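You operate a simulated robot arm through the tools that you are given. There is no shell and no other tool.

You are at the controls of a simulated robot arm. One attempt, no reset.

TASK
Thin and stir the black paint till a new flow cup test runs into the green.
Fine: use the dipper; leave the cup in the ring; dipper and paddle back. Set down upright: dipper, paddle.

It is judged by the outcome, as a careful person would: the job done as asked, and still so three seconds after it is handed in. It fails if anything else is knocked over, pushed out of place, dropped, spilled or broken.

THE ROBOT
A 6-joint arm with a fingered hand, fixed in place. Base frame: the origin is at the foot of the arm, x ahead of it, y to its left, z up; the work surface is at about z = 85. Lengths are in cm, angles in degrees, forces in N, time in s.
With the tool pointing down near the work surface it reaches from about 50 to 78 cm from the base axis. Its first joint turns from -166.0 to 166.0 degrees. Payload 4 kg.
The tool frame sits at the grasp point between the pads (the TCP): z along the fingers, y along the line on which they close. The tips reach 2 cm beyond it. The gripper opens to 14 cm. The gripper's body begins 5.4 cm behind the TCP. The gripper is a hand of 3 fingers: y runs from the thumb to the fingers, the wrist lies at [0, 0, -21.5] in the tool frame, and closing takes about 1.5 s.
Orientation is that of the tool frame in the base frame, as [roll, pitch, yaw] about the fixed x, y, z axes, in that order (R = Rz(yaw) Ry(pitch) Rx(roll)). With the fingers straight down and closing along the base's y, the tool's x points along the base's -x, its y along +y and its z along -z.

THE INTERFACE
- The arm moves only by the tool arm_command. Its argument "commands" is text: rows parted by semicolons, each of 7 numbers parted by spaces: the shift along the tool's x, y, z in mm, then the turn, a rotation vector about the tool's x, y, z in degrees, then the finger opening in mm, from 0 to 140. In form: tx ty tz rx ry rz gripper; .... A call has 1 to 20 rows; each row shifts and turns the commanded pose from where the row before left it, along the tool's axes as they then stand. Rows are played at 5 a second. More than 5 cm and 8.6 degrees between two rows, or a gripper value outside its range, and nothing of the call is played. Where a pose cannot be reached the arm comes as near as it can. A force on the tool above 40 N (or 10 N above the force at the start of the call, whichever is more), or a blocked arm, ends the call early, and 0.2 s more pass. Each finger travels about 4.5 cm/s and halts on what it meets, pressing with about 22 N; the grip force reading is that of the motor and also rises with nothing between the fingers. The clock runs only during rows and for 0.2 s after the last one: add rows that do not move to give the fingers time. The reply holds the time, the measured pose of the TCP, the force on the tool along the base axes, the opening and the grip force, in the units named above and with some noise, with the torque about the TCP (base axes, N m) and any sound that the robot's microphone picked up.
- Cameras (640 x 400 px; columns grow to the right, rows downward): "scene" is fixed at [21.25, 49.5, 169.89]; the picture's right is [-0.99, -0.15, 0.00], its down [-0.10, 0.66, -0.74] and it looks along [0.11, -0.73, -0.67] (base axes); focal length 350 px, centre (320, 200). "wrist" rides on the gripper at [7.4, -4.3, -7.9] in the tool frame; the picture's right is [0.50, 0.87, 0.00], its down [-0.59, 0.34, -0.73] and it looks along [-0.64, 0.37, 0.68] (tool axes); focal length 275 px, centre (320, 200). There is no depth. A picture from a camera that has moved, and an enlarged one, comes with that camera's place and axes in the base frame and with its lens. The place of the scene camera against the robot may be out by one fixed shift of up to 2.5 cm in any direction.
- grab_frame(camera): a new picture of that camera. It takes no simulated time.
- lift_body(by): slides the trunk up (or, below 0, down) by that many cm; the arm rides with it, the base frame stays. It gives what a move gives, with no picture.
- hand_shape(shape): the hand has 3 fingers and takes this shape, open, in about a second: jaw (thumb against the fingers, like two jaws); tri (thumb and two fingers); tip (a fingertip pinch); poke (one finger out to press); point (the index stretched); flat (the hand flat); cup (the hand cupped); fist (a fist). The gripper value then closes the fingers along that shape, each until it touches; the sizes above hold for jaw. It gives what a move gives, with no picture.
- close_up(camera, box): a new picture of the part [left, top, right, bottom] of that camera's present view, enlarged. It takes no simulated time.
- sign_off(): hands the job in; it is judged then, once.

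Places have to be worked out from the pictures, the camera data and where the tool is seen. Open the gripper and draw the arm clear of the work before you hand the job in, unless the task says otherwise.

The tools are called after "Call:" as name(argument=value, ...) on one line, values as JSON. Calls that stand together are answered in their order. arm_command: Moves the arm, as the interface text tells. Its arguments: {"type":"object","properties":{"commands":{"type":"string"}},"required":["commands"]} The other tools are called the same way: lift_body (by) slides the trunk up or down; hand_shape (shape) gives the hand a shape; grab_frame (camera) takes a picture; close_up (camera, box) takes an enlarged picture of a part of a camera's view; sign_off () hands the job in.

At the start:

```text
time_s: 0.0
eef_pos: [34.58, -23.39, 129.28]
tool_rot: [-180.0, 0.0, 180.0]
force: [0.0, 0.0, -0.4]
torque: [-0.03, -0.01, 0.0]
opening: 13.99
grasp_force: 0.0
shape: jaw
trunk travel left (down, up): [-22.5, 36.5]
```

scene: 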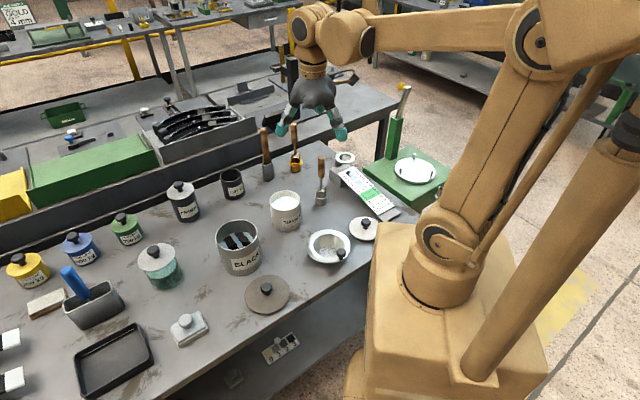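
wrist: 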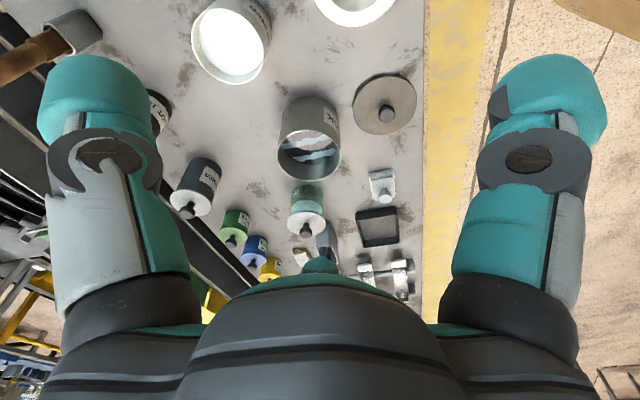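

I'll start by looking at the scene in enlarged pictures to identify the items.

Call:
close_up(camera="scene", box=[200, 110, 360, 210])

Call:
close_up(camera="scene", box=[300, 120, 460, 220])

Call:
close_up(camera="scene", box=[200, 190, 360, 290])

Call:
close_up(camera="scene", box=[100, 150, 260, 250])

Call:
close_up(camera="scene", box=[0, 200, 200, 325])

Call:
close_up(camera="scene", box=[0, 0, 200, 125])

```text
4.00 times, centred on (280, 160) of scene
camera zoom: at [21.25, 49.5, 169.89], right [-0.99, -0.15, 0.0], down [-0.1, 0.66, -0.74], along [0.11, -0.73, -0.67], focal length 1399 px, centre (480, 360)
```

zoom: 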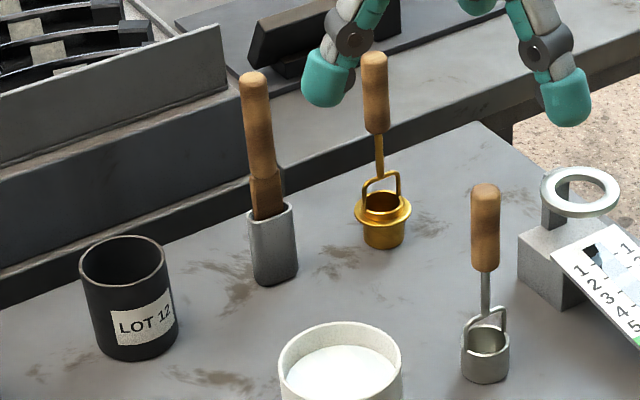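

```text
4.00 times, centred on (380, 170) of scene
camera zoom: at [21.25, 49.5, 169.89], right [-0.99, -0.15, 0.0], down [-0.1, 0.66, -0.74], along [0.11, -0.73, -0.67], focal length 1399 px, centre (80, 320)
```

zoom: 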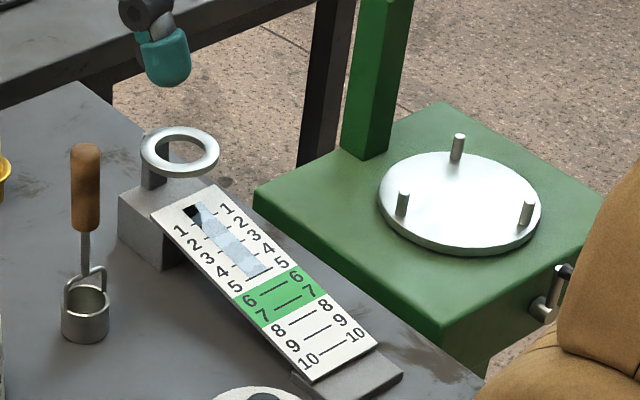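

```text
4.00 times, centred on (280, 240) of scene
camera zoom: at [21.25, 49.5, 169.89], right [-0.99, -0.15, 0.0], down [-0.1, 0.66, -0.74], along [0.11, -0.73, -0.67], focal length 1399 px, centre (480, 40)
```

zoom: 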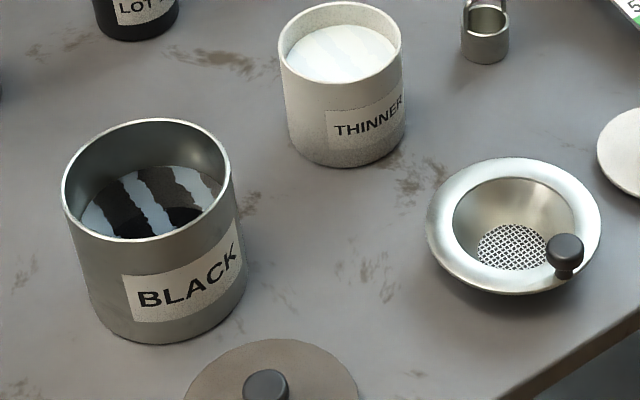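

```text
4.00 times, centred on (180, 200) of scene
camera zoom: at [21.25, 49.5, 169.89], right [-0.99, -0.15, 0.0], down [-0.1, 0.66, -0.74], along [0.11, -0.73, -0.67], focal length 1399 px, centre (880, 200)
```

zoom: 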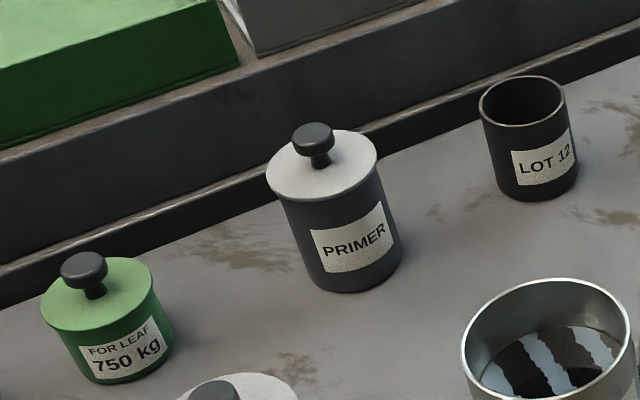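

```text
3.20 times, centred on (100, 262) of scene
camera zoom: at [21.25, 49.5, 169.89], right [-0.99, -0.15, 0.0], down [-0.1, 0.66, -0.74], along [0.11, -0.73, -0.67], focal length 1120 px, centre (1024, 0)
```

zoom: 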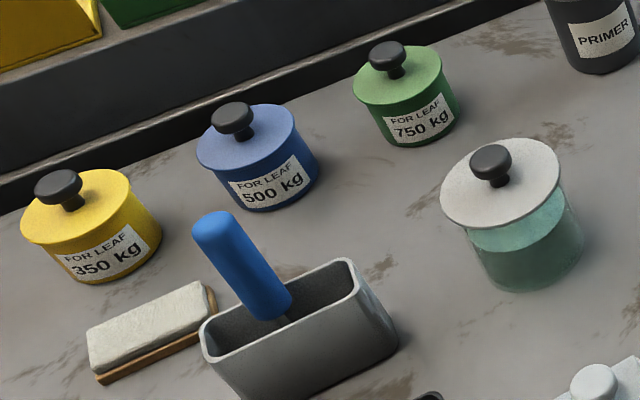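

```text
3.20 times, centred on (100, 62) of scene
camera zoom: at [21.25, 49.5, 169.89], right [-0.99, -0.15, 0.0], down [-0.1, 0.66, -0.74], along [0.11, -0.73, -0.67], focal length 1120 px, centre (1024, 640)
```

zoom: 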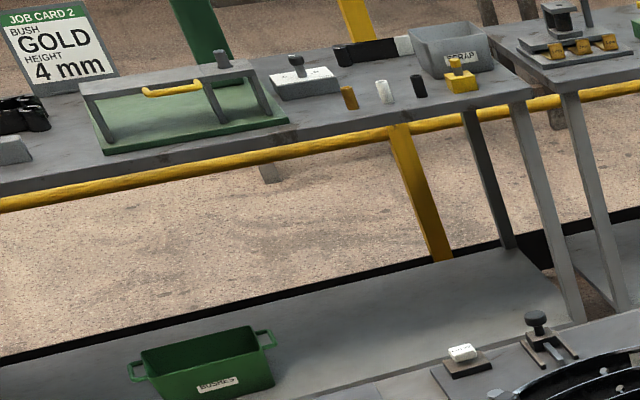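

The scene shows the black paint can, the thinner can, the steel dipper, the brass flow cup, the paddle in its holder, the ring with the gauge board (the last run ends about 5, green is 6–7). I'll look closer at the board and at the wrist view for triangulation.

Call:
close_up(camera="scene", box=[325, 140, 405, 190])

Call:
close_up(camera="scene", box=[335, 165, 415, 215])

Call:
close_up(camera="wrist", box=[160, 0, 400, 150])

Call:
close_up(camera="wrist", box=[240, 60, 400, 160])

Call:
close_up(camera="scene", box=[240, 120, 340, 182])

```text
8.00 times, centred on (365, 165) of scene
camera zoom: at [21.25, 49.5, 169.89], right [-0.99, -0.15, 0.0], down [-0.1, 0.66, -0.74], along [0.11, -0.73, -0.67], focal length 2799 px, centre (-40, 480)
```

zoom: 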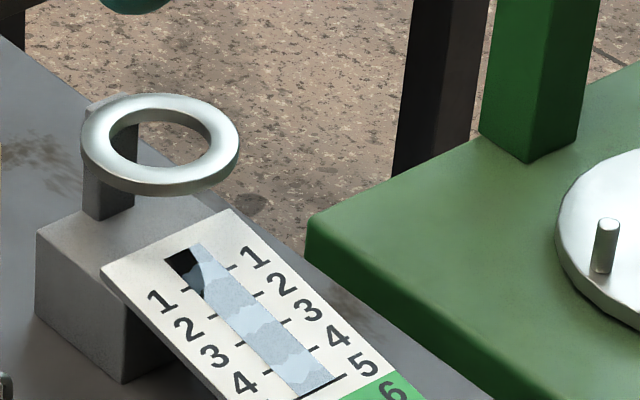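

```text
8.00 times, centred on (375, 190) of scene
camera zoom: at [21.25, 49.5, 169.89], right [-0.99, -0.15, 0.0], down [-0.1, 0.66, -0.74], along [0.11, -0.73, -0.67], focal length 2799 px, centre (-120, 280)
```

zoom: 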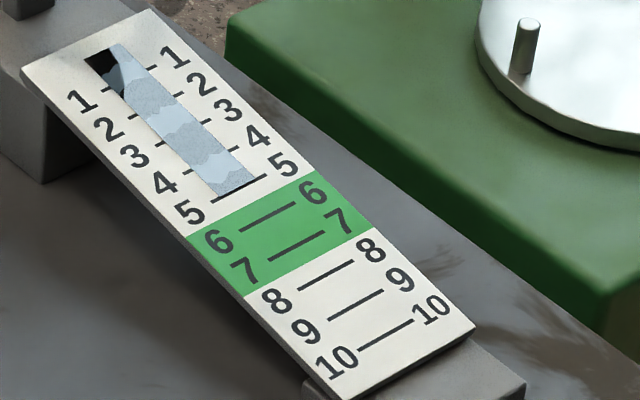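

```text
2.67 times, centred on (280, 75) of wrist
camera zoom: at [27.24, -27.63, 137.16], right [-0.5, 0.87, 0.0], down [0.59, 0.34, 0.73], along [0.64, 0.37, -0.68], focal length 734 px, centre (427, 533)
```

zoom: 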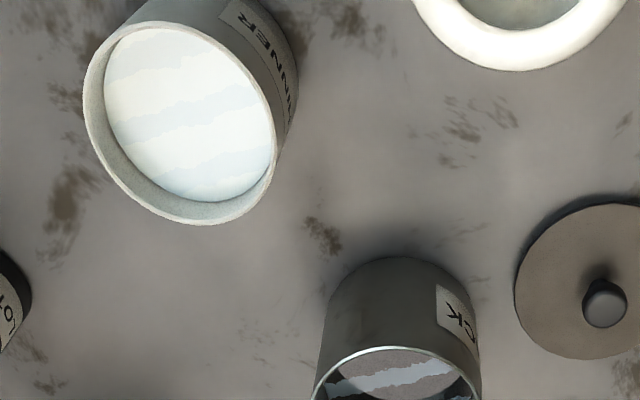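

```text
4.00 times, centred on (320, 110) of wrist
camera zoom: at [27.24, -27.63, 137.16], right [-0.5, 0.87, 0.0], down [0.59, 0.34, 0.73], along [0.64, 0.37, -0.68], focal length 1101 px, centre (320, 560)
```

zoom: 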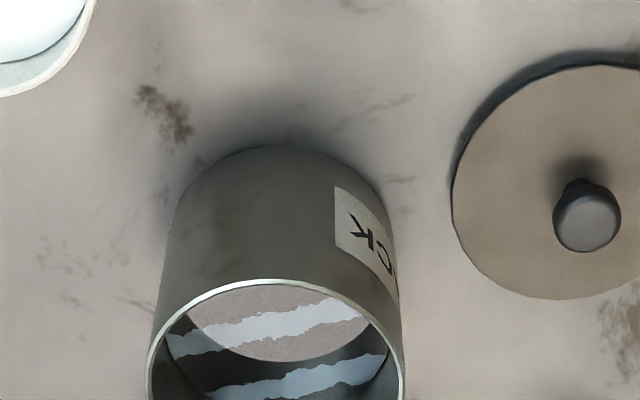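

```text
6.40 times, centred on (290, 151) of scene
camera zoom: at [21.25, 49.5, 169.89], right [-0.99, -0.15, 0.0], down [-0.1, 0.66, -0.74], along [0.11, -0.73, -0.67], focal length 2239 px, centre (512, 514)
```

zoom: 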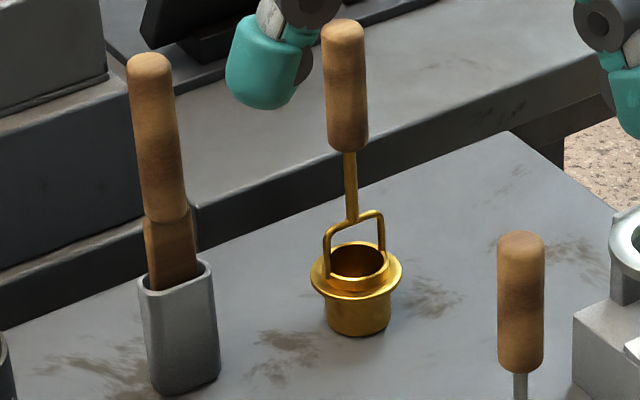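

The wrist camera looks straight at the TCP. From both cameras I judge the dipper to be near (35.7, -43.4) with its handle top at z≈105, so I move above it at z≈120 to look down and fix its place.

Call:
arm_command(commands="-2 -33 15 0 0 0 140; -2 -33 15 0 0 0 140; -2 -33 15 0 0 0 140; -2 -33 15 0 0 0 140; -2 -34 15 0 0 0 140; -1 -34 15 0 0 0 140; 0 0 0 0 0 0 140")

Call:
grab_frame(camera="wrist")

Call:
grab_frame(camera="scene")

```text
time_s: 1.6
eef_pos: [35.5, -43.28, 120.07]
tool_rot: [-180.0, 0.0, -179.9]
force: [0.2, 0.8, -0.7]
torque: [0.03, 0.01, 0.02]
opening: 13.98
grasp_force: 0.1
shape: jaw
trunk travel left (down, up): [-22.5, 36.5]
```

```text
taken
camera wrist: at [28.13, -47.55, 127.97], right [-0.5, 0.87, 0.0], down [0.59, 0.34, 0.73], along [0.64, 0.37, -0.68], focal length 275 px, centre (320, 200)
```

wrist: 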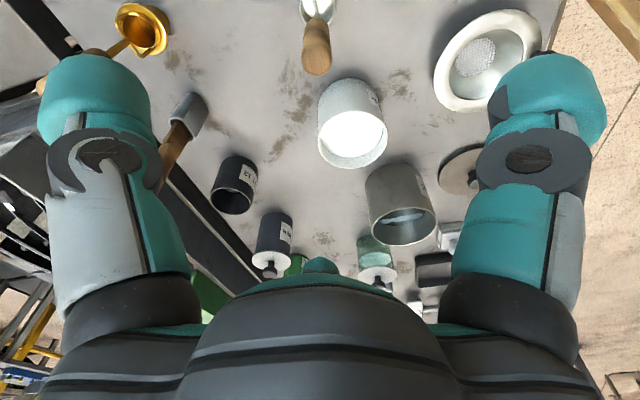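

```text
taken
```

scene: 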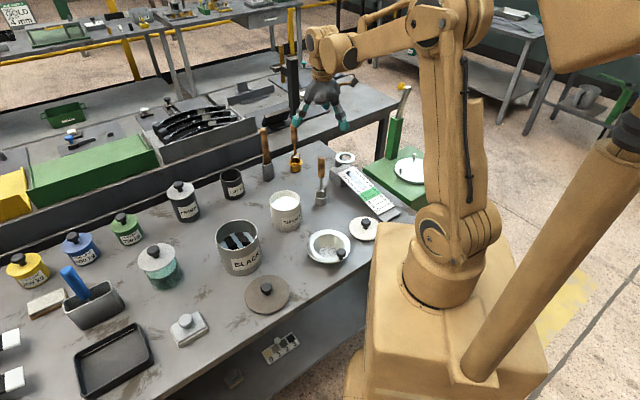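

The wrist view confirms the dipper is nearly beneath the TCP. I zoom in on the wrist view to refine the dipper, cup, paddle and cans.

Call:
close_up(camera="wrist", box=[260, 0, 420, 100])

Call:
close_up(camera="wrist", box=[60, 0, 220, 100])

Call:
close_up(camera="wrist", box=[300, 60, 460, 160])

Call:
close_up(camera="wrist", box=[320, 150, 480, 250])

Call:
close_up(camera="wrist", box=[120, 80, 280, 180])

```text
4.00 times, centred on (340, 50) of wrist
camera zoom: at [28.13, -47.55, 127.97], right [-0.5, 0.87, 0.0], down [0.59, 0.34, 0.73], along [0.64, 0.37, -0.68], focal length 1101 px, centre (240, 800)
```

zoom: 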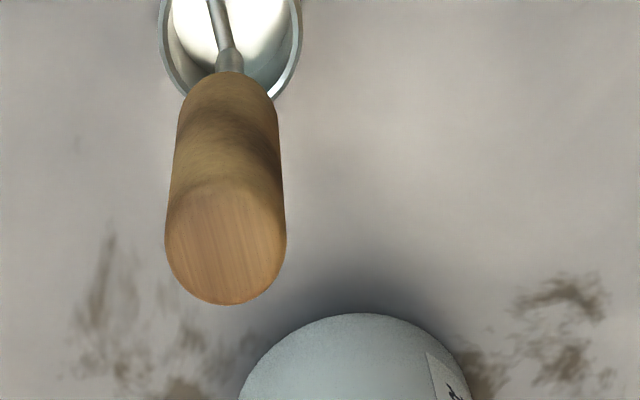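

```text
4.00 times, centred on (140, 50) of wrist
camera zoom: at [28.13, -47.55, 127.97], right [-0.5, 0.87, 0.0], down [0.59, 0.34, 0.73], along [0.64, 0.37, -0.68], focal length 1101 px, centre (1040, 800)
```

zoom: 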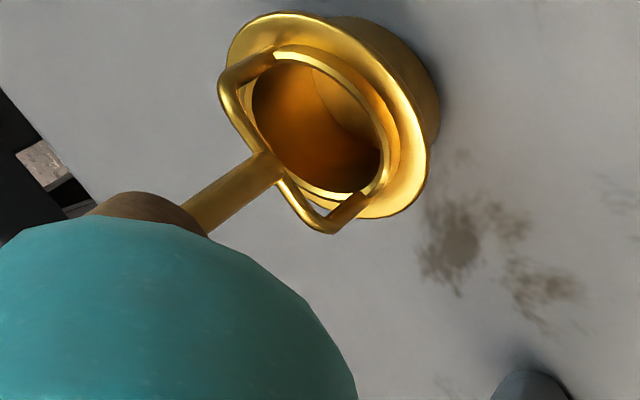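

```text
4.00 times, centred on (380, 110) of wrist
camera zoom: at [28.13, -47.55, 127.97], right [-0.5, 0.87, 0.0], down [0.59, 0.34, 0.73], along [0.64, 0.37, -0.68], focal length 1101 px, centre (80, 560)
```

zoom: 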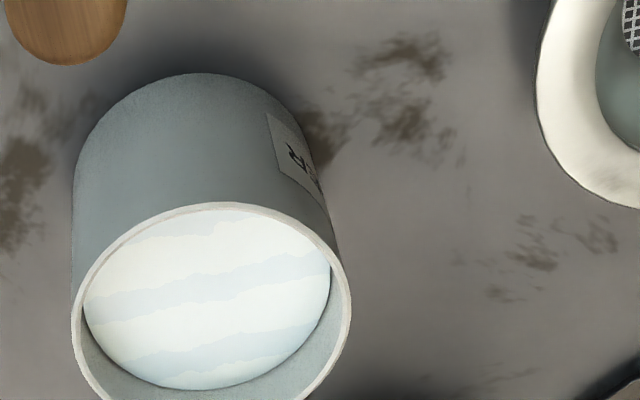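

```text
4.00 times, centred on (400, 200) of wrist
camera zoom: at [28.13, -47.55, 127.97], right [-0.5, 0.87, 0.0], down [0.59, 0.34, 0.73], along [0.64, 0.37, -0.68], focal length 1101 px, centre (0, 200)
```

zoom: 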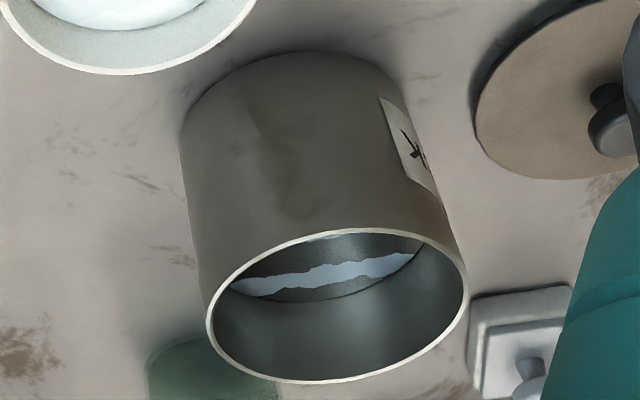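

```text
4.00 times, centred on (200, 130) of wrist
camera zoom: at [28.13, -47.55, 127.97], right [-0.5, 0.87, 0.0], down [0.59, 0.34, 0.73], along [0.64, 0.37, -0.68], focal length 1101 px, centre (800, 480)
```

zoom: 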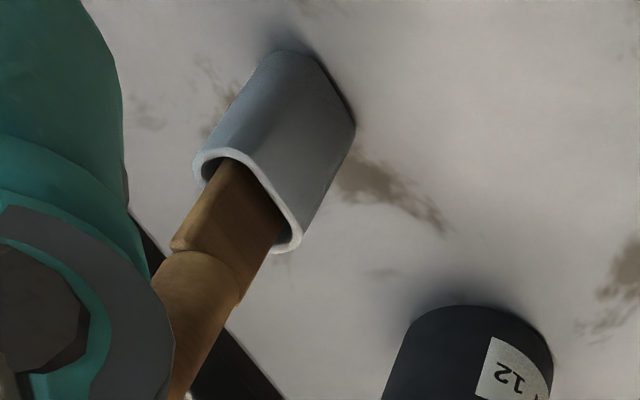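

The dipper stands near (35.6, -43.5), the black can near (55.5, -13.5) with its rim at about z 97. Before taking anything I test with the empty hand, lifted 15 cm higher with the trunk, whether the pouring tilt over the black can is reachable.

Call:
lift_body(by=15)

Call:
arm_command(commands="-25 37 0 0 0 0 140; -25 37 0 0 0 0 140; -25 37 0 0 0 0 140; -25 37 0 0 0 0 140; -25 37 0 0 0 0 140; -25 37 0 0 0 0 140; -25 37 0 0 0 0 140; -25 38 0 0 0 0 140; 0 0 0 0 0 0 140")

Call:
grab_frame(camera="wrist")

Call:
grab_frame(camera="scene")

```text
time_s: 3.4
eef_pos: [35.51, -43.34, 134.93]
tool_rot: [-179.9, 0.0, 179.9]
force: [0.0, -0.2, -0.9]
torque: [0.01, 0.01, 0.0]
opening: 14.0
grasp_force: 0.1
shape: jaw
trunk travel left (down, up): [-37.5, 21.5]
```

```text
time_s: 5.3
eef_pos: [55.69, -13.32, 135.11]
tool_rot: [180.0, 0.0, 180.0]
force: [-0.4, -0.9, -0.3]
torque: [0.04, -0.05, -0.01]
opening: 13.99
grasp_force: 0.0
shape: jaw
trunk travel left (down, up): [-37.5, 21.5]
```

```text
taken
camera wrist: at [48.43, -17.58, 143.04], right [-0.5, 0.87, 0.0], down [0.59, 0.34, 0.73], along [0.64, 0.37, -0.68], focal length 275 px, centre (320, 200)
```

wrist: 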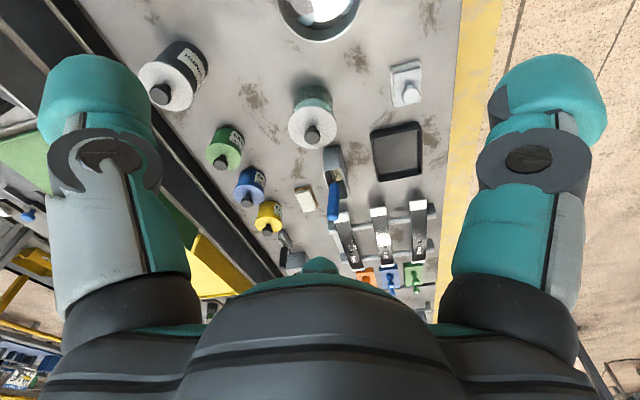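

```text
taken
```

scene: 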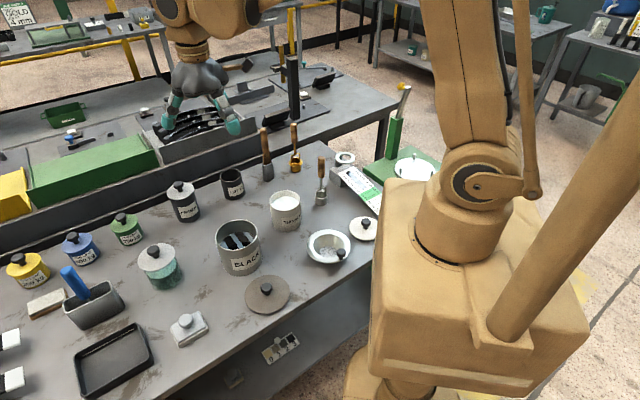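

The black can's rim is nearly beneath the TCP, its centre about (55.9, -13.5). Now I test half of the sideways tilt (fingers toward -y), keeping the point 12 cm ahead of the TCP fixed.

Call:
arm_command(commands="0 17.7 1.3 8.5 0 0 140; 0 17.7 1.3 8.5 0 0 140; 0 17.7 1.3 8.5 0 0 140; 0 17.7 1.3 8.5 0 0 140; 0 17.7 1.3 8.5 0 0 140; 0 17.7 1.3 8.5 0 0 140; 0 0 0 0 0 0 140")

Call:
arm_command(commands="0 17.7 1.3 8.5 0 0 140; 0 17.7 1.3 8.5 0 0 140; 0 17.7 1.3 8.5 0 0 140; 0 17.7 1.3 8.5 0 0 140; 0 17.7 1.3 8.5 0 0 140; 0 17.7 1.3 8.5 0 0 140; 0 0 0 0 0 0 140; 0 0 0 0 0 0 140")

Call:
grab_frame(camera="scene")

```text
time_s: 7.0
eef_pos: [55.45, -4.33, 130.64]
tool_rot: [-128.9, 0.0, 180.0]
force: [-0.9, -1.0, 0.4]
torque: [-0.01, -0.02, 0.03]
opening: 13.99
grasp_force: 0.1
shape: jaw
trunk travel left (down, up): [-37.5, 21.5]
```

```text
time_s: 8.8
eef_pos: [55.5, -2.04, 120.7]
tool_rot: [-77.9, 0.0, -180.0]
force: [0.0, 0.4, 0.6]
torque: [0.03, -0.02, -0.04]
opening: 13.97
grasp_force: 0.1
shape: jaw
trunk travel left (down, up): [-37.5, 21.5]
```

```text
taken
```

scene: 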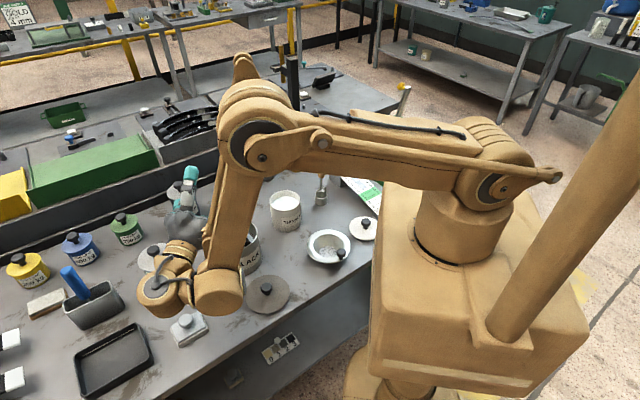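

The tilt works with good arm posture (same arm shape at trunk 0 puts the pour lip at z≈108). I undo the tilt and return above the dipper.

Call:
arm_command(commands="0 -17.7 1.3 -8.5 0 0 140; 0 -17.7 1.3 -8.5 0 0 140; 0 -17.7 1.3 -8.5 0 0 140; 0 -17.7 1.3 -8.5 0 0 140; 0 -17.7 1.3 -8.5 0 0 140; 0 -17.7 1.3 -8.5 0 0 140; 0 -17.7 1.3 -8.5 0 0 140; 0 -17.7 1.3 -8.5 0 0 140; 0 -17.7 1.3 -8.5 0 0 140; 0 -17.7 1.3 -8.5 0 0 140; 0 -17.7 1.3 -8.5 0 0 140; 0 -17.7 1.3 -8.5 0 0 140; 0 0 0 0 0 0 140")

Call:
arm_command(commands="25 -37 0 0 0 0 140; 25 -37 0 0 0 0 140; 25 -37 0 0 0 0 140; 25 -37 0 0 0 0 140; 25 -37 0 0 0 0 140; 25 -37 0 0 0 0 140; 25 -37 0 0 0 0 140; 25 -40 0 0 0 0 140; 0 0 0 0 0 0 140")

Call:
lift_body(by=-15)

Call:
close_up(camera="wrist", box=[240, 0, 400, 100])

```text
time_s: 11.6
eef_pos: [55.43, -13.49, 135.06]
tool_rot: [-179.9, -0.1, -179.9]
force: [-0.8, 0.1, 0.2]
torque: [0.0, 0.02, -0.03]
opening: 13.98
grasp_force: 0.2
shape: jaw
trunk travel left (down, up): [-37.5, 21.5]
```

```text
time_s: 13.6
eef_pos: [35.62, -43.35, 135.21]
tool_rot: [180.0, 0.0, -179.8]
force: [-1.1, 0.9, 0.3]
torque: [-0.03, 0.01, 0.04]
opening: 14.0
grasp_force: 0.1
shape: jaw
trunk travel left (down, up): [-37.5, 21.5]
```

```text
time_s: 15.3
eef_pos: [35.69, -43.37, 120.33]
tool_rot: [180.0, 0.0, 180.0]
force: [0.1, -0.6, -0.6]
torque: [0.0, -0.03, 0.02]
opening: 13.99
grasp_force: 0.0
shape: jaw
trunk travel left (down, up): [-22.5, 36.5]
```

```text
4.00 times, centred on (320, 50) of wrist
camera zoom: at [28.39, -47.7, 128.21], right [-0.5, 0.87, 0.0], down [0.59, 0.34, 0.73], along [0.64, 0.37, -0.68], focal length 1101 px, centre (320, 800)
```

zoom: 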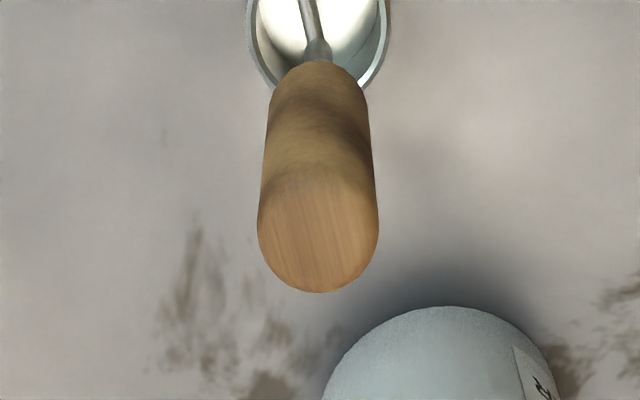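

The dipper handle is centred beneath the TCP with its top at z≈105. I go down to z≈101 with a narrower opening, then close.

Call:
arm_command(commands="0 0 40 0 0 0 100; 0 0 40 0 0 0 90; 0 0 40 0 0 0 90; 0 0 40 0 0 0 90; 0 0 16 0 0 0 90; 0 0 10 0 0 0 90; 0 0 0 0 0 0 90")

Call:
grab_frame(camera="wrist")

Call:
close_up(camera="scene", box=[260, 120, 380, 195])

```text
time_s: 16.9
eef_pos: [35.75, -43.31, 101.73]
tool_rot: [-180.0, 0.0, 180.0]
force: [0.4, -0.3, -0.3]
torque: [0.0, 0.01, -0.02]
opening: 9.04
grasp_force: 0.1
shape: jaw
trunk travel left (down, up): [-22.5, 36.5]
```

```text
taken
camera wrist: at [28.44, -47.62, 109.66], right [-0.5, 0.87, 0.0], down [0.59, 0.34, 0.73], along [0.64, 0.37, -0.68], focal length 275 px, centre (320, 200)
```

wrist: 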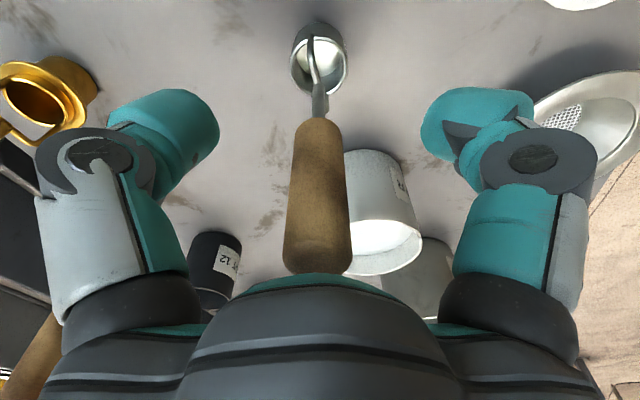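

```text
5.33 times, centred on (320, 158) of scene
camera zoom: at [21.25, 49.5, 169.89], right [-0.99, -0.15, 0.0], down [-0.1, 0.66, -0.74], along [0.11, -0.73, -0.67], focal length 1866 px, centre (320, 427)
```

zoom: 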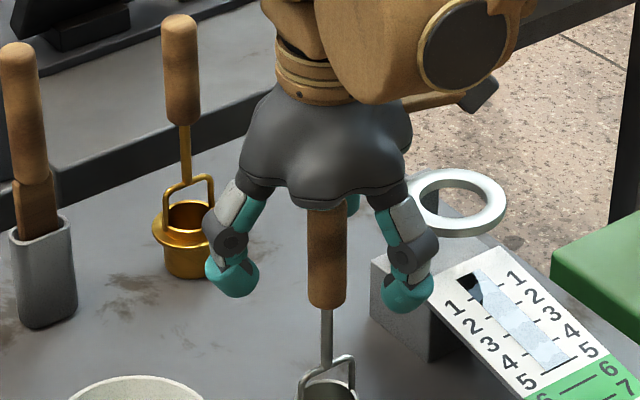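

The handle is centred between the fingers, and the palm is still above its top. I go 1 cm lower and close on the handle.

Call:
arm_command(commands="0 0 10 0 0 0 90; 0 0 0 0 0 0 40; 0 0 0 0 0 0 10; 0 0 0 0 0 0 10; 0 0 0 0 0 0 10; 0 0 0 0 0 0 10; 0 0 0 0 0 0 10; 0 0 0 0 0 0 10; 0 0 0 0 0 0 10")

Call:
grab_frame(camera="wrist")

Call:
close_up(camera="scene", box=[260, 130, 380, 205])

```text
time_s: 18.9
eef_pos: [35.79, -43.33, 100.68]
tool_rot: [180.0, 0.0, -180.0]
force: [0.0, -0.7, -0.5]
torque: [0.02, -0.01, 0.03]
opening: 2.02
grasp_force: 21.9
shape: jaw
trunk travel left (down, up): [-22.5, 36.5]
```

```text
taken
camera wrist: at [28.47, -47.67, 108.64], right [-0.5, 0.87, 0.0], down [0.59, 0.34, 0.73], along [0.64, 0.37, -0.68], focal length 275 px, centre (320, 200)
```

wrist: 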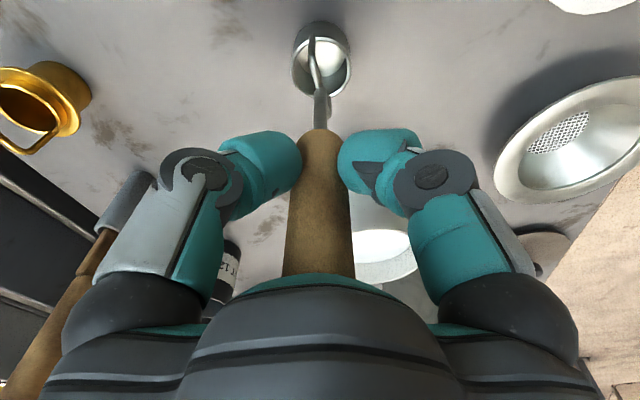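

```text
5.33 times, centred on (320, 168) of scene
camera zoom: at [21.25, 49.5, 169.89], right [-0.99, -0.15, 0.0], down [-0.1, 0.66, -0.74], along [0.11, -0.73, -0.67], focal length 1866 px, centre (320, 373)
```

zoom: 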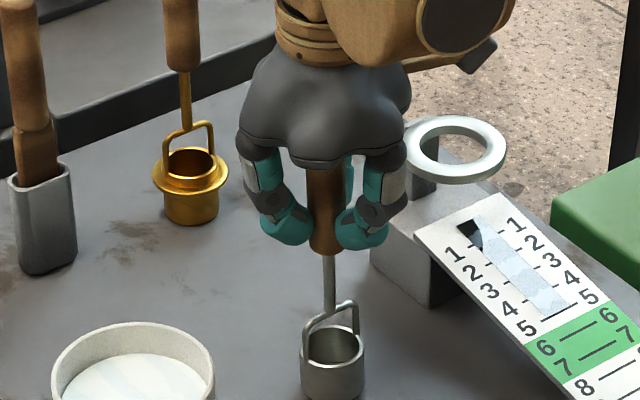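

The dipper is held (opening 2.0, 22 N). I lift it 15 cm and check that it hangs well.

Call:
arm_command(commands="0 0 -10 0 0 0 10; 0 0 -20 0 0 0 10; 0 0 -30 0 0 0 10; 0 0 -40 0 0 0 10; 0 0 -40 0 0 0 10; 0 0 -10 0 0 0 10; 0 0 0 0 0 0 10")

Call:
grab_frame(camera="wrist")

Call:
grab_frame(camera="scene")

```text
time_s: 20.5
eef_pos: [35.99, -43.7, 115.65]
tool_rot: [180.0, 0.1, 180.0]
force: [-0.6, 0.5, -1.3]
torque: [-0.01, 0.02, -0.01]
opening: 2.02
grasp_force: 22.1
shape: jaw
trunk travel left (down, up): [-22.5, 36.5]
```

```text
taken
camera wrist: at [28.68, -47.83, 123.57], right [-0.5, 0.87, 0.0], down [0.59, 0.34, 0.73], along [0.64, 0.37, -0.68], focal length 275 px, centre (320, 200)
```

wrist: 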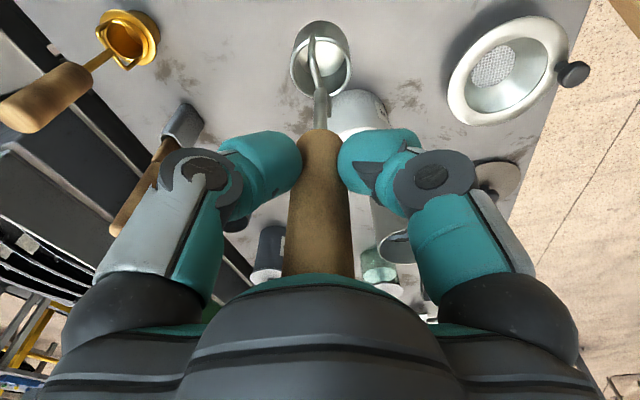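

```text
taken
```

scene: 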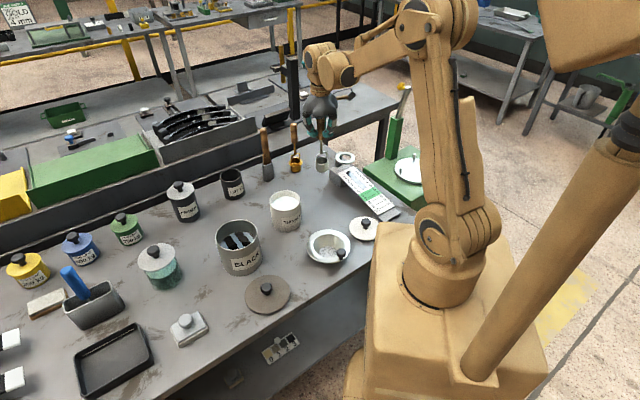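

The dipper hangs straight. I move it over the thinner can (about 45.9, -31.9) and check its alignment.

Call:
arm_command(commands="-25 29 0 0 0 0 10; -25 29 0 0 0 0 10; -25 29 0 0 0 0 10; -25 29 0 0 0 0 10; 0 0 0 0 0 0 10; 0 0 0 0 0 0 10")

Call:
grab_frame(camera="wrist")

Call:
close_up(camera="scene", box=[220, 140, 340, 215])

Call:
close_up(camera="wrist", box=[240, 0, 400, 100])

```text
time_s: 21.9
eef_pos: [45.81, -31.96, 115.82]
tool_rot: [179.9, 0.1, -179.9]
force: [-0.9, 1.2, -1.9]
torque: [0.05, 0.02, 0.0]
opening: 2.03
grasp_force: 21.7
shape: jaw
trunk travel left (down, up): [-22.5, 36.5]
```

```text
taken
camera wrist: at [38.58, -36.1, 123.73], right [-0.5, 0.87, 0.0], down [0.59, 0.34, 0.73], along [0.64, 0.37, -0.68], focal length 275 px, centre (320, 200)
```

wrist: 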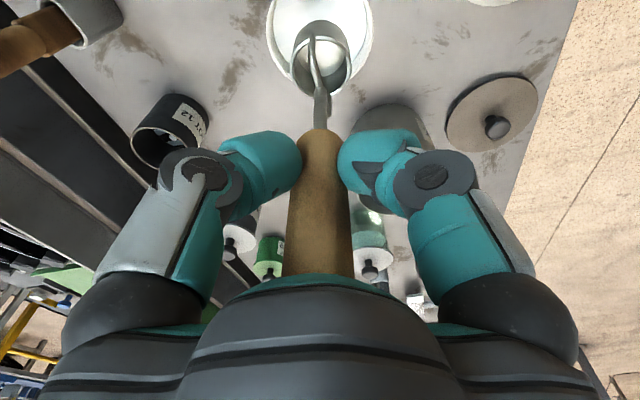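

```text
5.33 times, centred on (280, 178) of scene
camera zoom: at [21.25, 49.5, 169.89], right [-0.99, -0.15, 0.0], down [-0.1, 0.66, -0.74], along [0.11, -0.73, -0.67], focal length 1866 px, centre (533, 320)
```

zoom: 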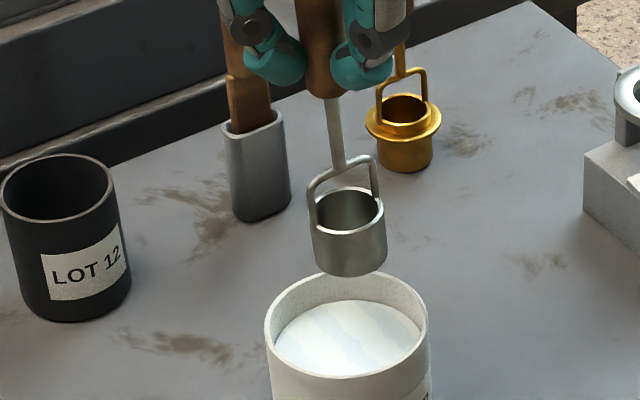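

```text
4.00 times, centred on (320, 50) of wrist
camera zoom: at [38.58, -36.1, 123.73], right [-0.5, 0.87, 0.0], down [0.59, 0.34, 0.73], along [0.64, 0.37, -0.68], focal length 1101 px, centre (320, 800)
```

zoom: 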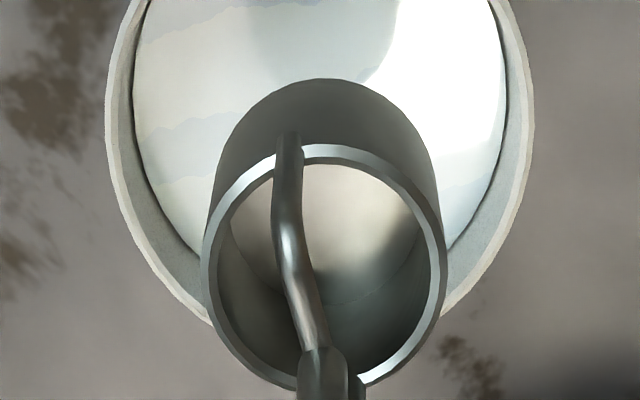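

The dipper is centred over the thinner in both views. I lower it about 12.5 cm into the thinner so that its rim goes under.

Call:
arm_command(commands="0 0 30 0 0 0 10; 0 0 30 0 0 0 10; 0 0 20 0 0 0 10; 0 0 15 0 0 0 10; 0 0 15 0 0 0 10; 0 0 15 0 0 0 10; 0 0 0 0 0 0 10; 0 0 0 0 0 0 10; 0 0 0 0 0 0 10")

Call:
close_up(camera="scene", box=[220, 160, 340, 235])

Call:
close_up(camera="wrist", box=[240, 0, 400, 100])

```text
time_s: 23.9
eef_pos: [45.92, -31.83, 103.16]
tool_rot: [180.0, 0.0, -180.0]
force: [0.2, 0.2, -1.7]
torque: [-0.02, -0.01, 0.0]
opening: 2.01
grasp_force: 21.6
shape: jaw
trunk travel left (down, up): [-22.5, 36.5]
```

```text
5.33 times, centred on (280, 198) of scene
camera zoom: at [21.25, 49.5, 169.89], right [-0.99, -0.15, 0.0], down [-0.1, 0.66, -0.74], along [0.11, -0.73, -0.67], focal length 1866 px, centre (533, 213)
```

zoom: 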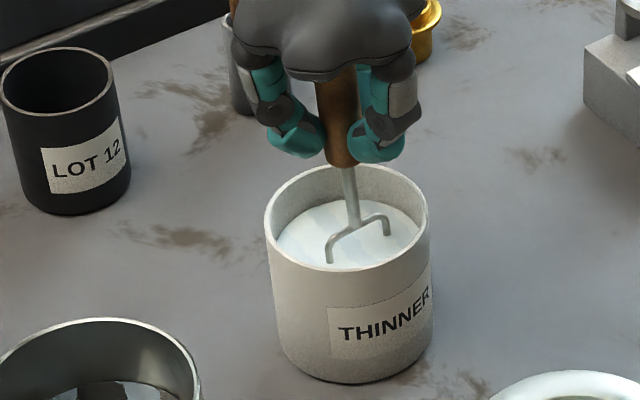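

```text
4.00 times, centred on (320, 50) of wrist
camera zoom: at [38.51, -36.08, 111.09], right [-0.5, 0.87, 0.0], down [0.59, 0.34, 0.73], along [0.64, 0.37, -0.68], focal length 1101 px, centre (320, 800)
```

zoom: 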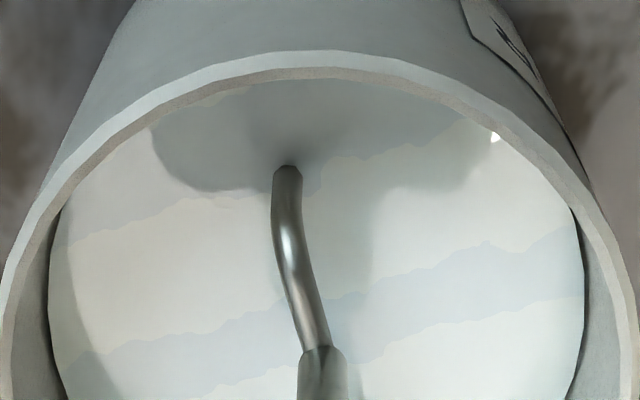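

The dipper is fully under. I lift it slowly, clear of the rim, and check the fill.

Call:
arm_command(commands="0 0 -10 0 0 0 10; 0 0 -15 0 0 0 10; 0 0 -20 0 0 0 10; 0 0 -20 0 0 0 10; 0 0 -25 0 0 0 10; 0 0 -25 0 0 0 10; 0 0 -25 0 0 0 10; 0 0 -20 0 0 0 10; 0 0 -10 0 0 0 10; 0 0 0 0 0 0 10; 0 0 0 0 0 0 10")

Call:
close_up(camera="scene", box=[220, 130, 340, 205])

Call:
close_up(camera="wrist", box=[240, 0, 400, 100])

```text
time_s: 26.3
eef_pos: [45.67, -31.86, 120.1]
tool_rot: [180.0, 0.0, -180.0]
force: [-1.4, 0.3, -2.8]
torque: [0.0, 0.0, 0.03]
opening: 2.04
grasp_force: 21.6
shape: jaw
trunk travel left (down, up): [-22.5, 36.5]
```

```text
5.33 times, centred on (280, 168) of scene
camera zoom: at [21.25, 49.5, 169.89], right [-0.99, -0.15, 0.0], down [-0.1, 0.66, -0.74], along [0.11, -0.73, -0.67], focal length 1866 px, centre (533, 373)
```

zoom: 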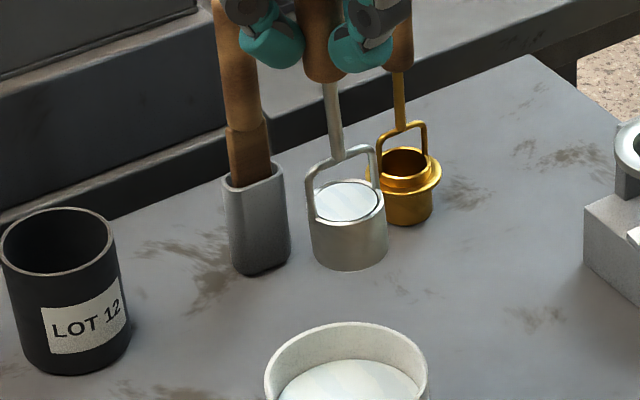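

```text
4.00 times, centred on (320, 50) of wrist
camera zoom: at [38.35, -36.13, 128.18], right [-0.5, 0.87, 0.0], down [0.59, 0.34, 0.73], along [0.64, 0.37, -0.68], focal length 1101 px, centre (320, 800)
```

zoom: 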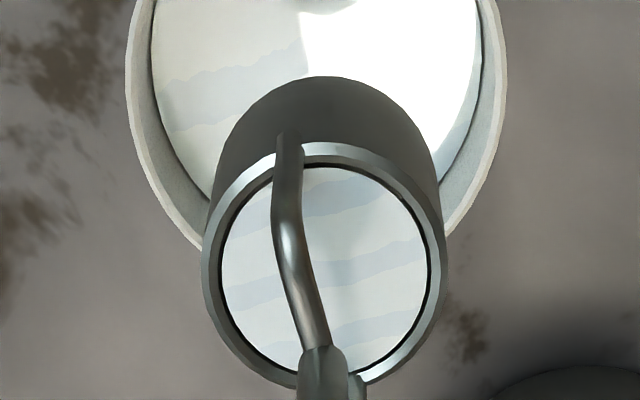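

The dipper is full to just below its brim. I carry it level and gently to above the black can.

Call:
arm_command(commands="-2 4 0 0 0 0 10; -5 9 0 0 0 0 10; -8 15 0 0 0 0 10; -10 18 0 0 0 0 10; -10 18 0 0 0 0 10; -10 18 0 0 0 0 10; -10 18 0 0 0 0 10; -10 18 0 0 0 0 10; -10 18 0 0 0 0 10; -10 18 0 0 0 0 10; -8 15 0 0 0 0 10; -5 9 0 0 0 0 10; -2 4 0 0 0 0 10; 0 0 0 0 0 0 10; 0 0 0 0 0 0 10")

Call:
grab_frame(camera="scene")

Call:
grab_frame(camera="wrist")

Call:
close_up(camera="wrist", box=[240, 0, 400, 100])

Call:
close_up(camera="scene", box=[180, 180, 300, 255])

```text
time_s: 29.5
eef_pos: [55.85, -13.6, 120.34]
tool_rot: [179.9, -0.1, -180.0]
force: [0.1, -0.3, -2.1]
torque: [0.0, -0.03, -0.02]
opening: 2.02
grasp_force: 22.0
shape: jaw
trunk travel left (down, up): [-22.5, 36.5]
```

```text
taken
```

scene: 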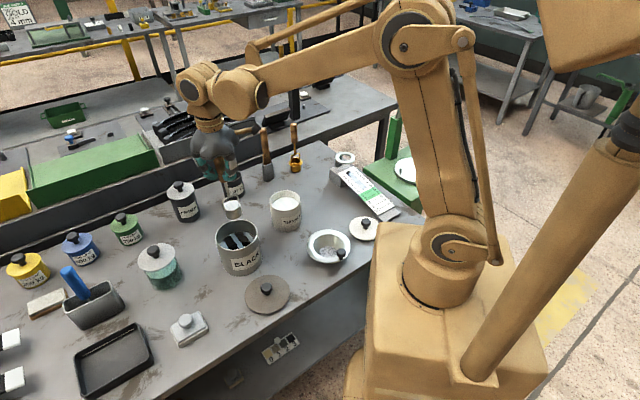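

```text
taken
camera wrist: at [48.52, -17.79, 128.22], right [-0.5, 0.87, 0.0], down [0.59, 0.34, 0.73], along [0.64, 0.37, -0.68], focal length 275 px, centre (320, 200)
```

wrist: 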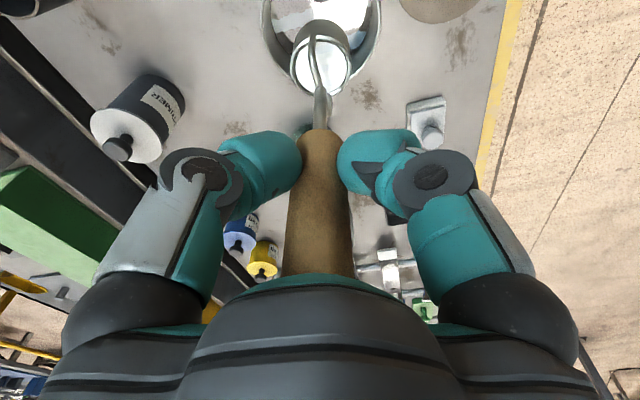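

```text
4.00 times, centred on (320, 50) of wrist
camera zoom: at [48.52, -17.79, 128.22], right [-0.5, 0.87, 0.0], down [0.59, 0.34, 0.73], along [0.64, 0.37, -0.68], focal length 1101 px, centre (320, 800)
```

zoom: 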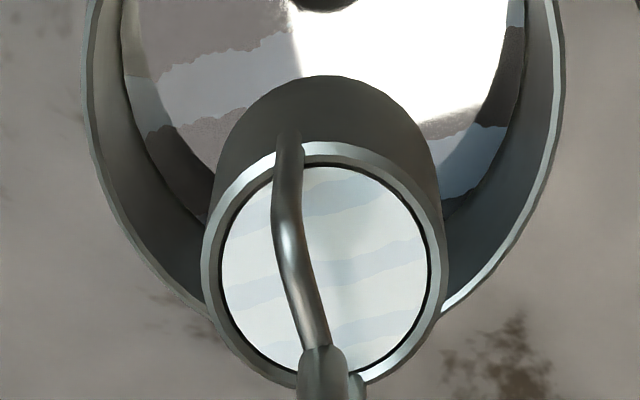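

```text
5.33 times, centred on (240, 218) of scene
camera zoom: at [21.25, 49.5, 169.89], right [-0.99, -0.15, 0.0], down [-0.1, 0.66, -0.74], along [0.11, -0.73, -0.67], focal length 1866 px, centre (747, 107)
```

zoom: 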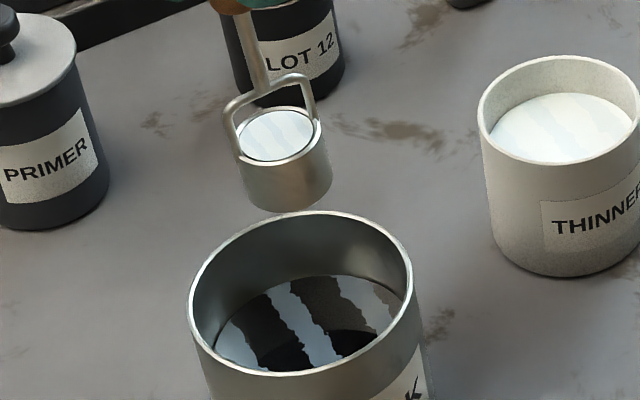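

The dipper is over the can; I judge the can's centre at about (56.1, -13.5). I shift slightly so the +y lip pours into the middle, then tilt the first 40° about the rim point and look.

Call:
arm_command(commands="-2 -4 0 0 0 0 10; -1 -3 0 0 0 0 10; 0 0 0 0 0 0 10; 0 8.4 0.3 4 0 0 10; 0 8.4 0.3 4 0 0 10; 0 8.4 0.3 4 0 0 10; 0 8.4 0.3 4 0 0 10; 0 8.4 0.3 4 0 0 10; 0 8.4 0.3 4 0 0 10; 0 8.4 0.3 4 0 0 10; 0 8.4 0.3 4 0 0 10; 0 8.4 0.3 4 0 0 10; 0 8.4 0.3 4 0 0 10")

Call:
close_up(camera="scene", box=[180, 170, 300, 245])

Call:
grab_frame(camera="wrist")

```text
time_s: 32.3
eef_pos: [56.03, -6.55, 117.45]
tool_rot: [-139.9, 0.0, -180.0]
force: [-0.6, 0.5, -2.7]
torque: [0.06, 0.01, -0.01]
opening: 2.04
grasp_force: 22.1
shape: jaw
trunk travel left (down, up): [-22.5, 36.5]
```

```text
5.33 times, centred on (240, 208) of scene
camera zoom: at [21.25, 49.5, 169.89], right [-0.99, -0.15, 0.0], down [-0.1, 0.66, -0.74], along [0.11, -0.73, -0.67], focal length 1866 px, centre (747, 160)
```

zoom: 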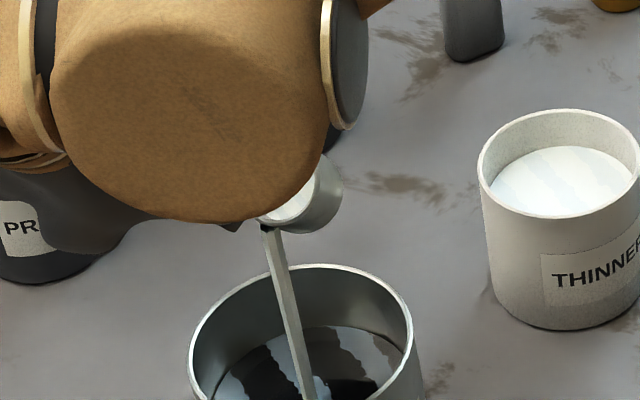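

```text
taken
camera wrist: at [48.67, -4.66, 126.23], right [-0.5, 0.66, -0.56], down [0.59, 0.73, 0.34], along [0.64, -0.16, -0.76], focal length 275 px, centre (320, 200)
```

wrist: 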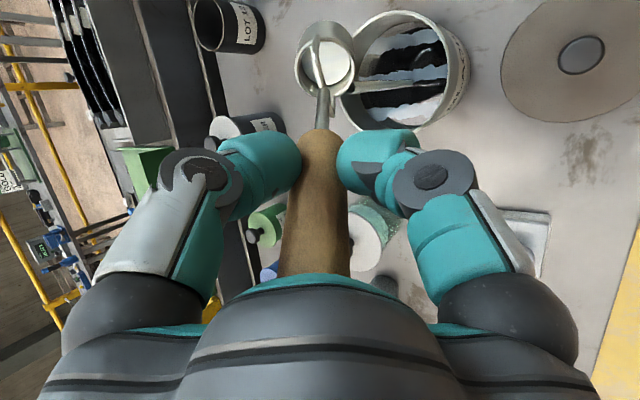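

A steady stream falls into the black can. I continue tilting to about 100° to empty the dipper.

Call:
arm_command(commands="0 0 0 0 0 0 10; 0 0 0 0 0 0 10; 0 8.4 0.3 4 0 0 10; 0 8.4 0.3 4 0 0 10; 0 8.4 0.3 4 0 0 10; 0 8.4 0.3 4 0 0 10; 0 8.4 0.3 4 0 0 10; 0 8.4 0.3 4 0 0 10; 0 8.4 0.3 4 0 0 10")

Call:
close_up(camera="scene", box=[180, 170, 300, 245])

Call:
close_up(camera="wrist", box=[260, 0, 500, 150])

```text
time_s: 34.3
eef_pos: [55.86, -3.25, 112.61]
tool_rot: [-111.9, -0.1, -180.0]
force: [0.3, 0.1, -2.2]
torque: [0.1, -0.01, 0.02]
opening: 2.02
grasp_force: 22.3
shape: jaw
trunk travel left (down, up): [-22.5, 36.5]
```

```text
5.33 times, centred on (240, 208) of scene
camera zoom: at [21.25, 49.5, 169.89], right [-0.99, -0.15, 0.0], down [-0.1, 0.66, -0.74], along [0.11, -0.73, -0.67], focal length 1866 px, centre (747, 160)
```

zoom: 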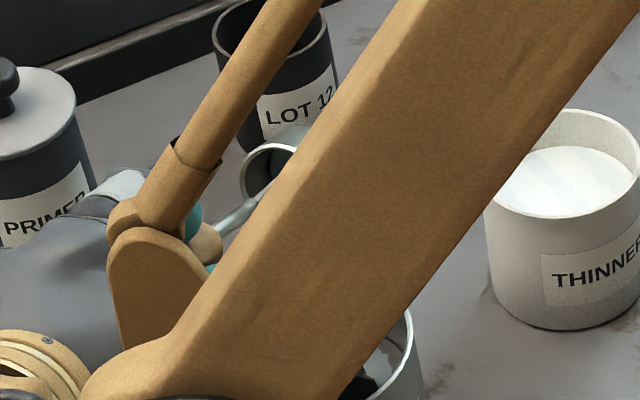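

```text
2.67 times, centred on (380, 75) of wrist
camera zoom: at [48.74, 2.57, 119.55], right [-0.5, 0.32, -0.8], down [0.59, 0.81, -0.04], along [0.64, -0.49, -0.59], focal length 734 px, centre (160, 533)
```

zoom: 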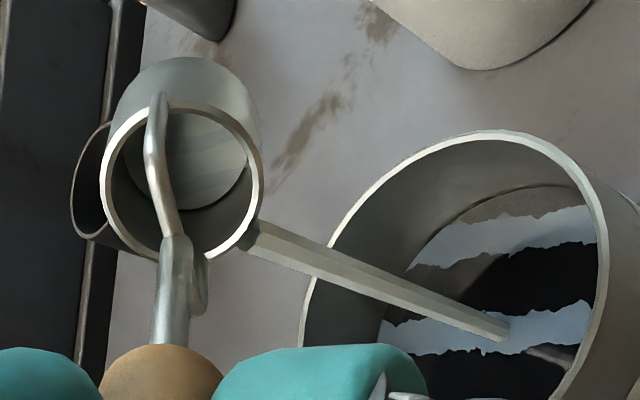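

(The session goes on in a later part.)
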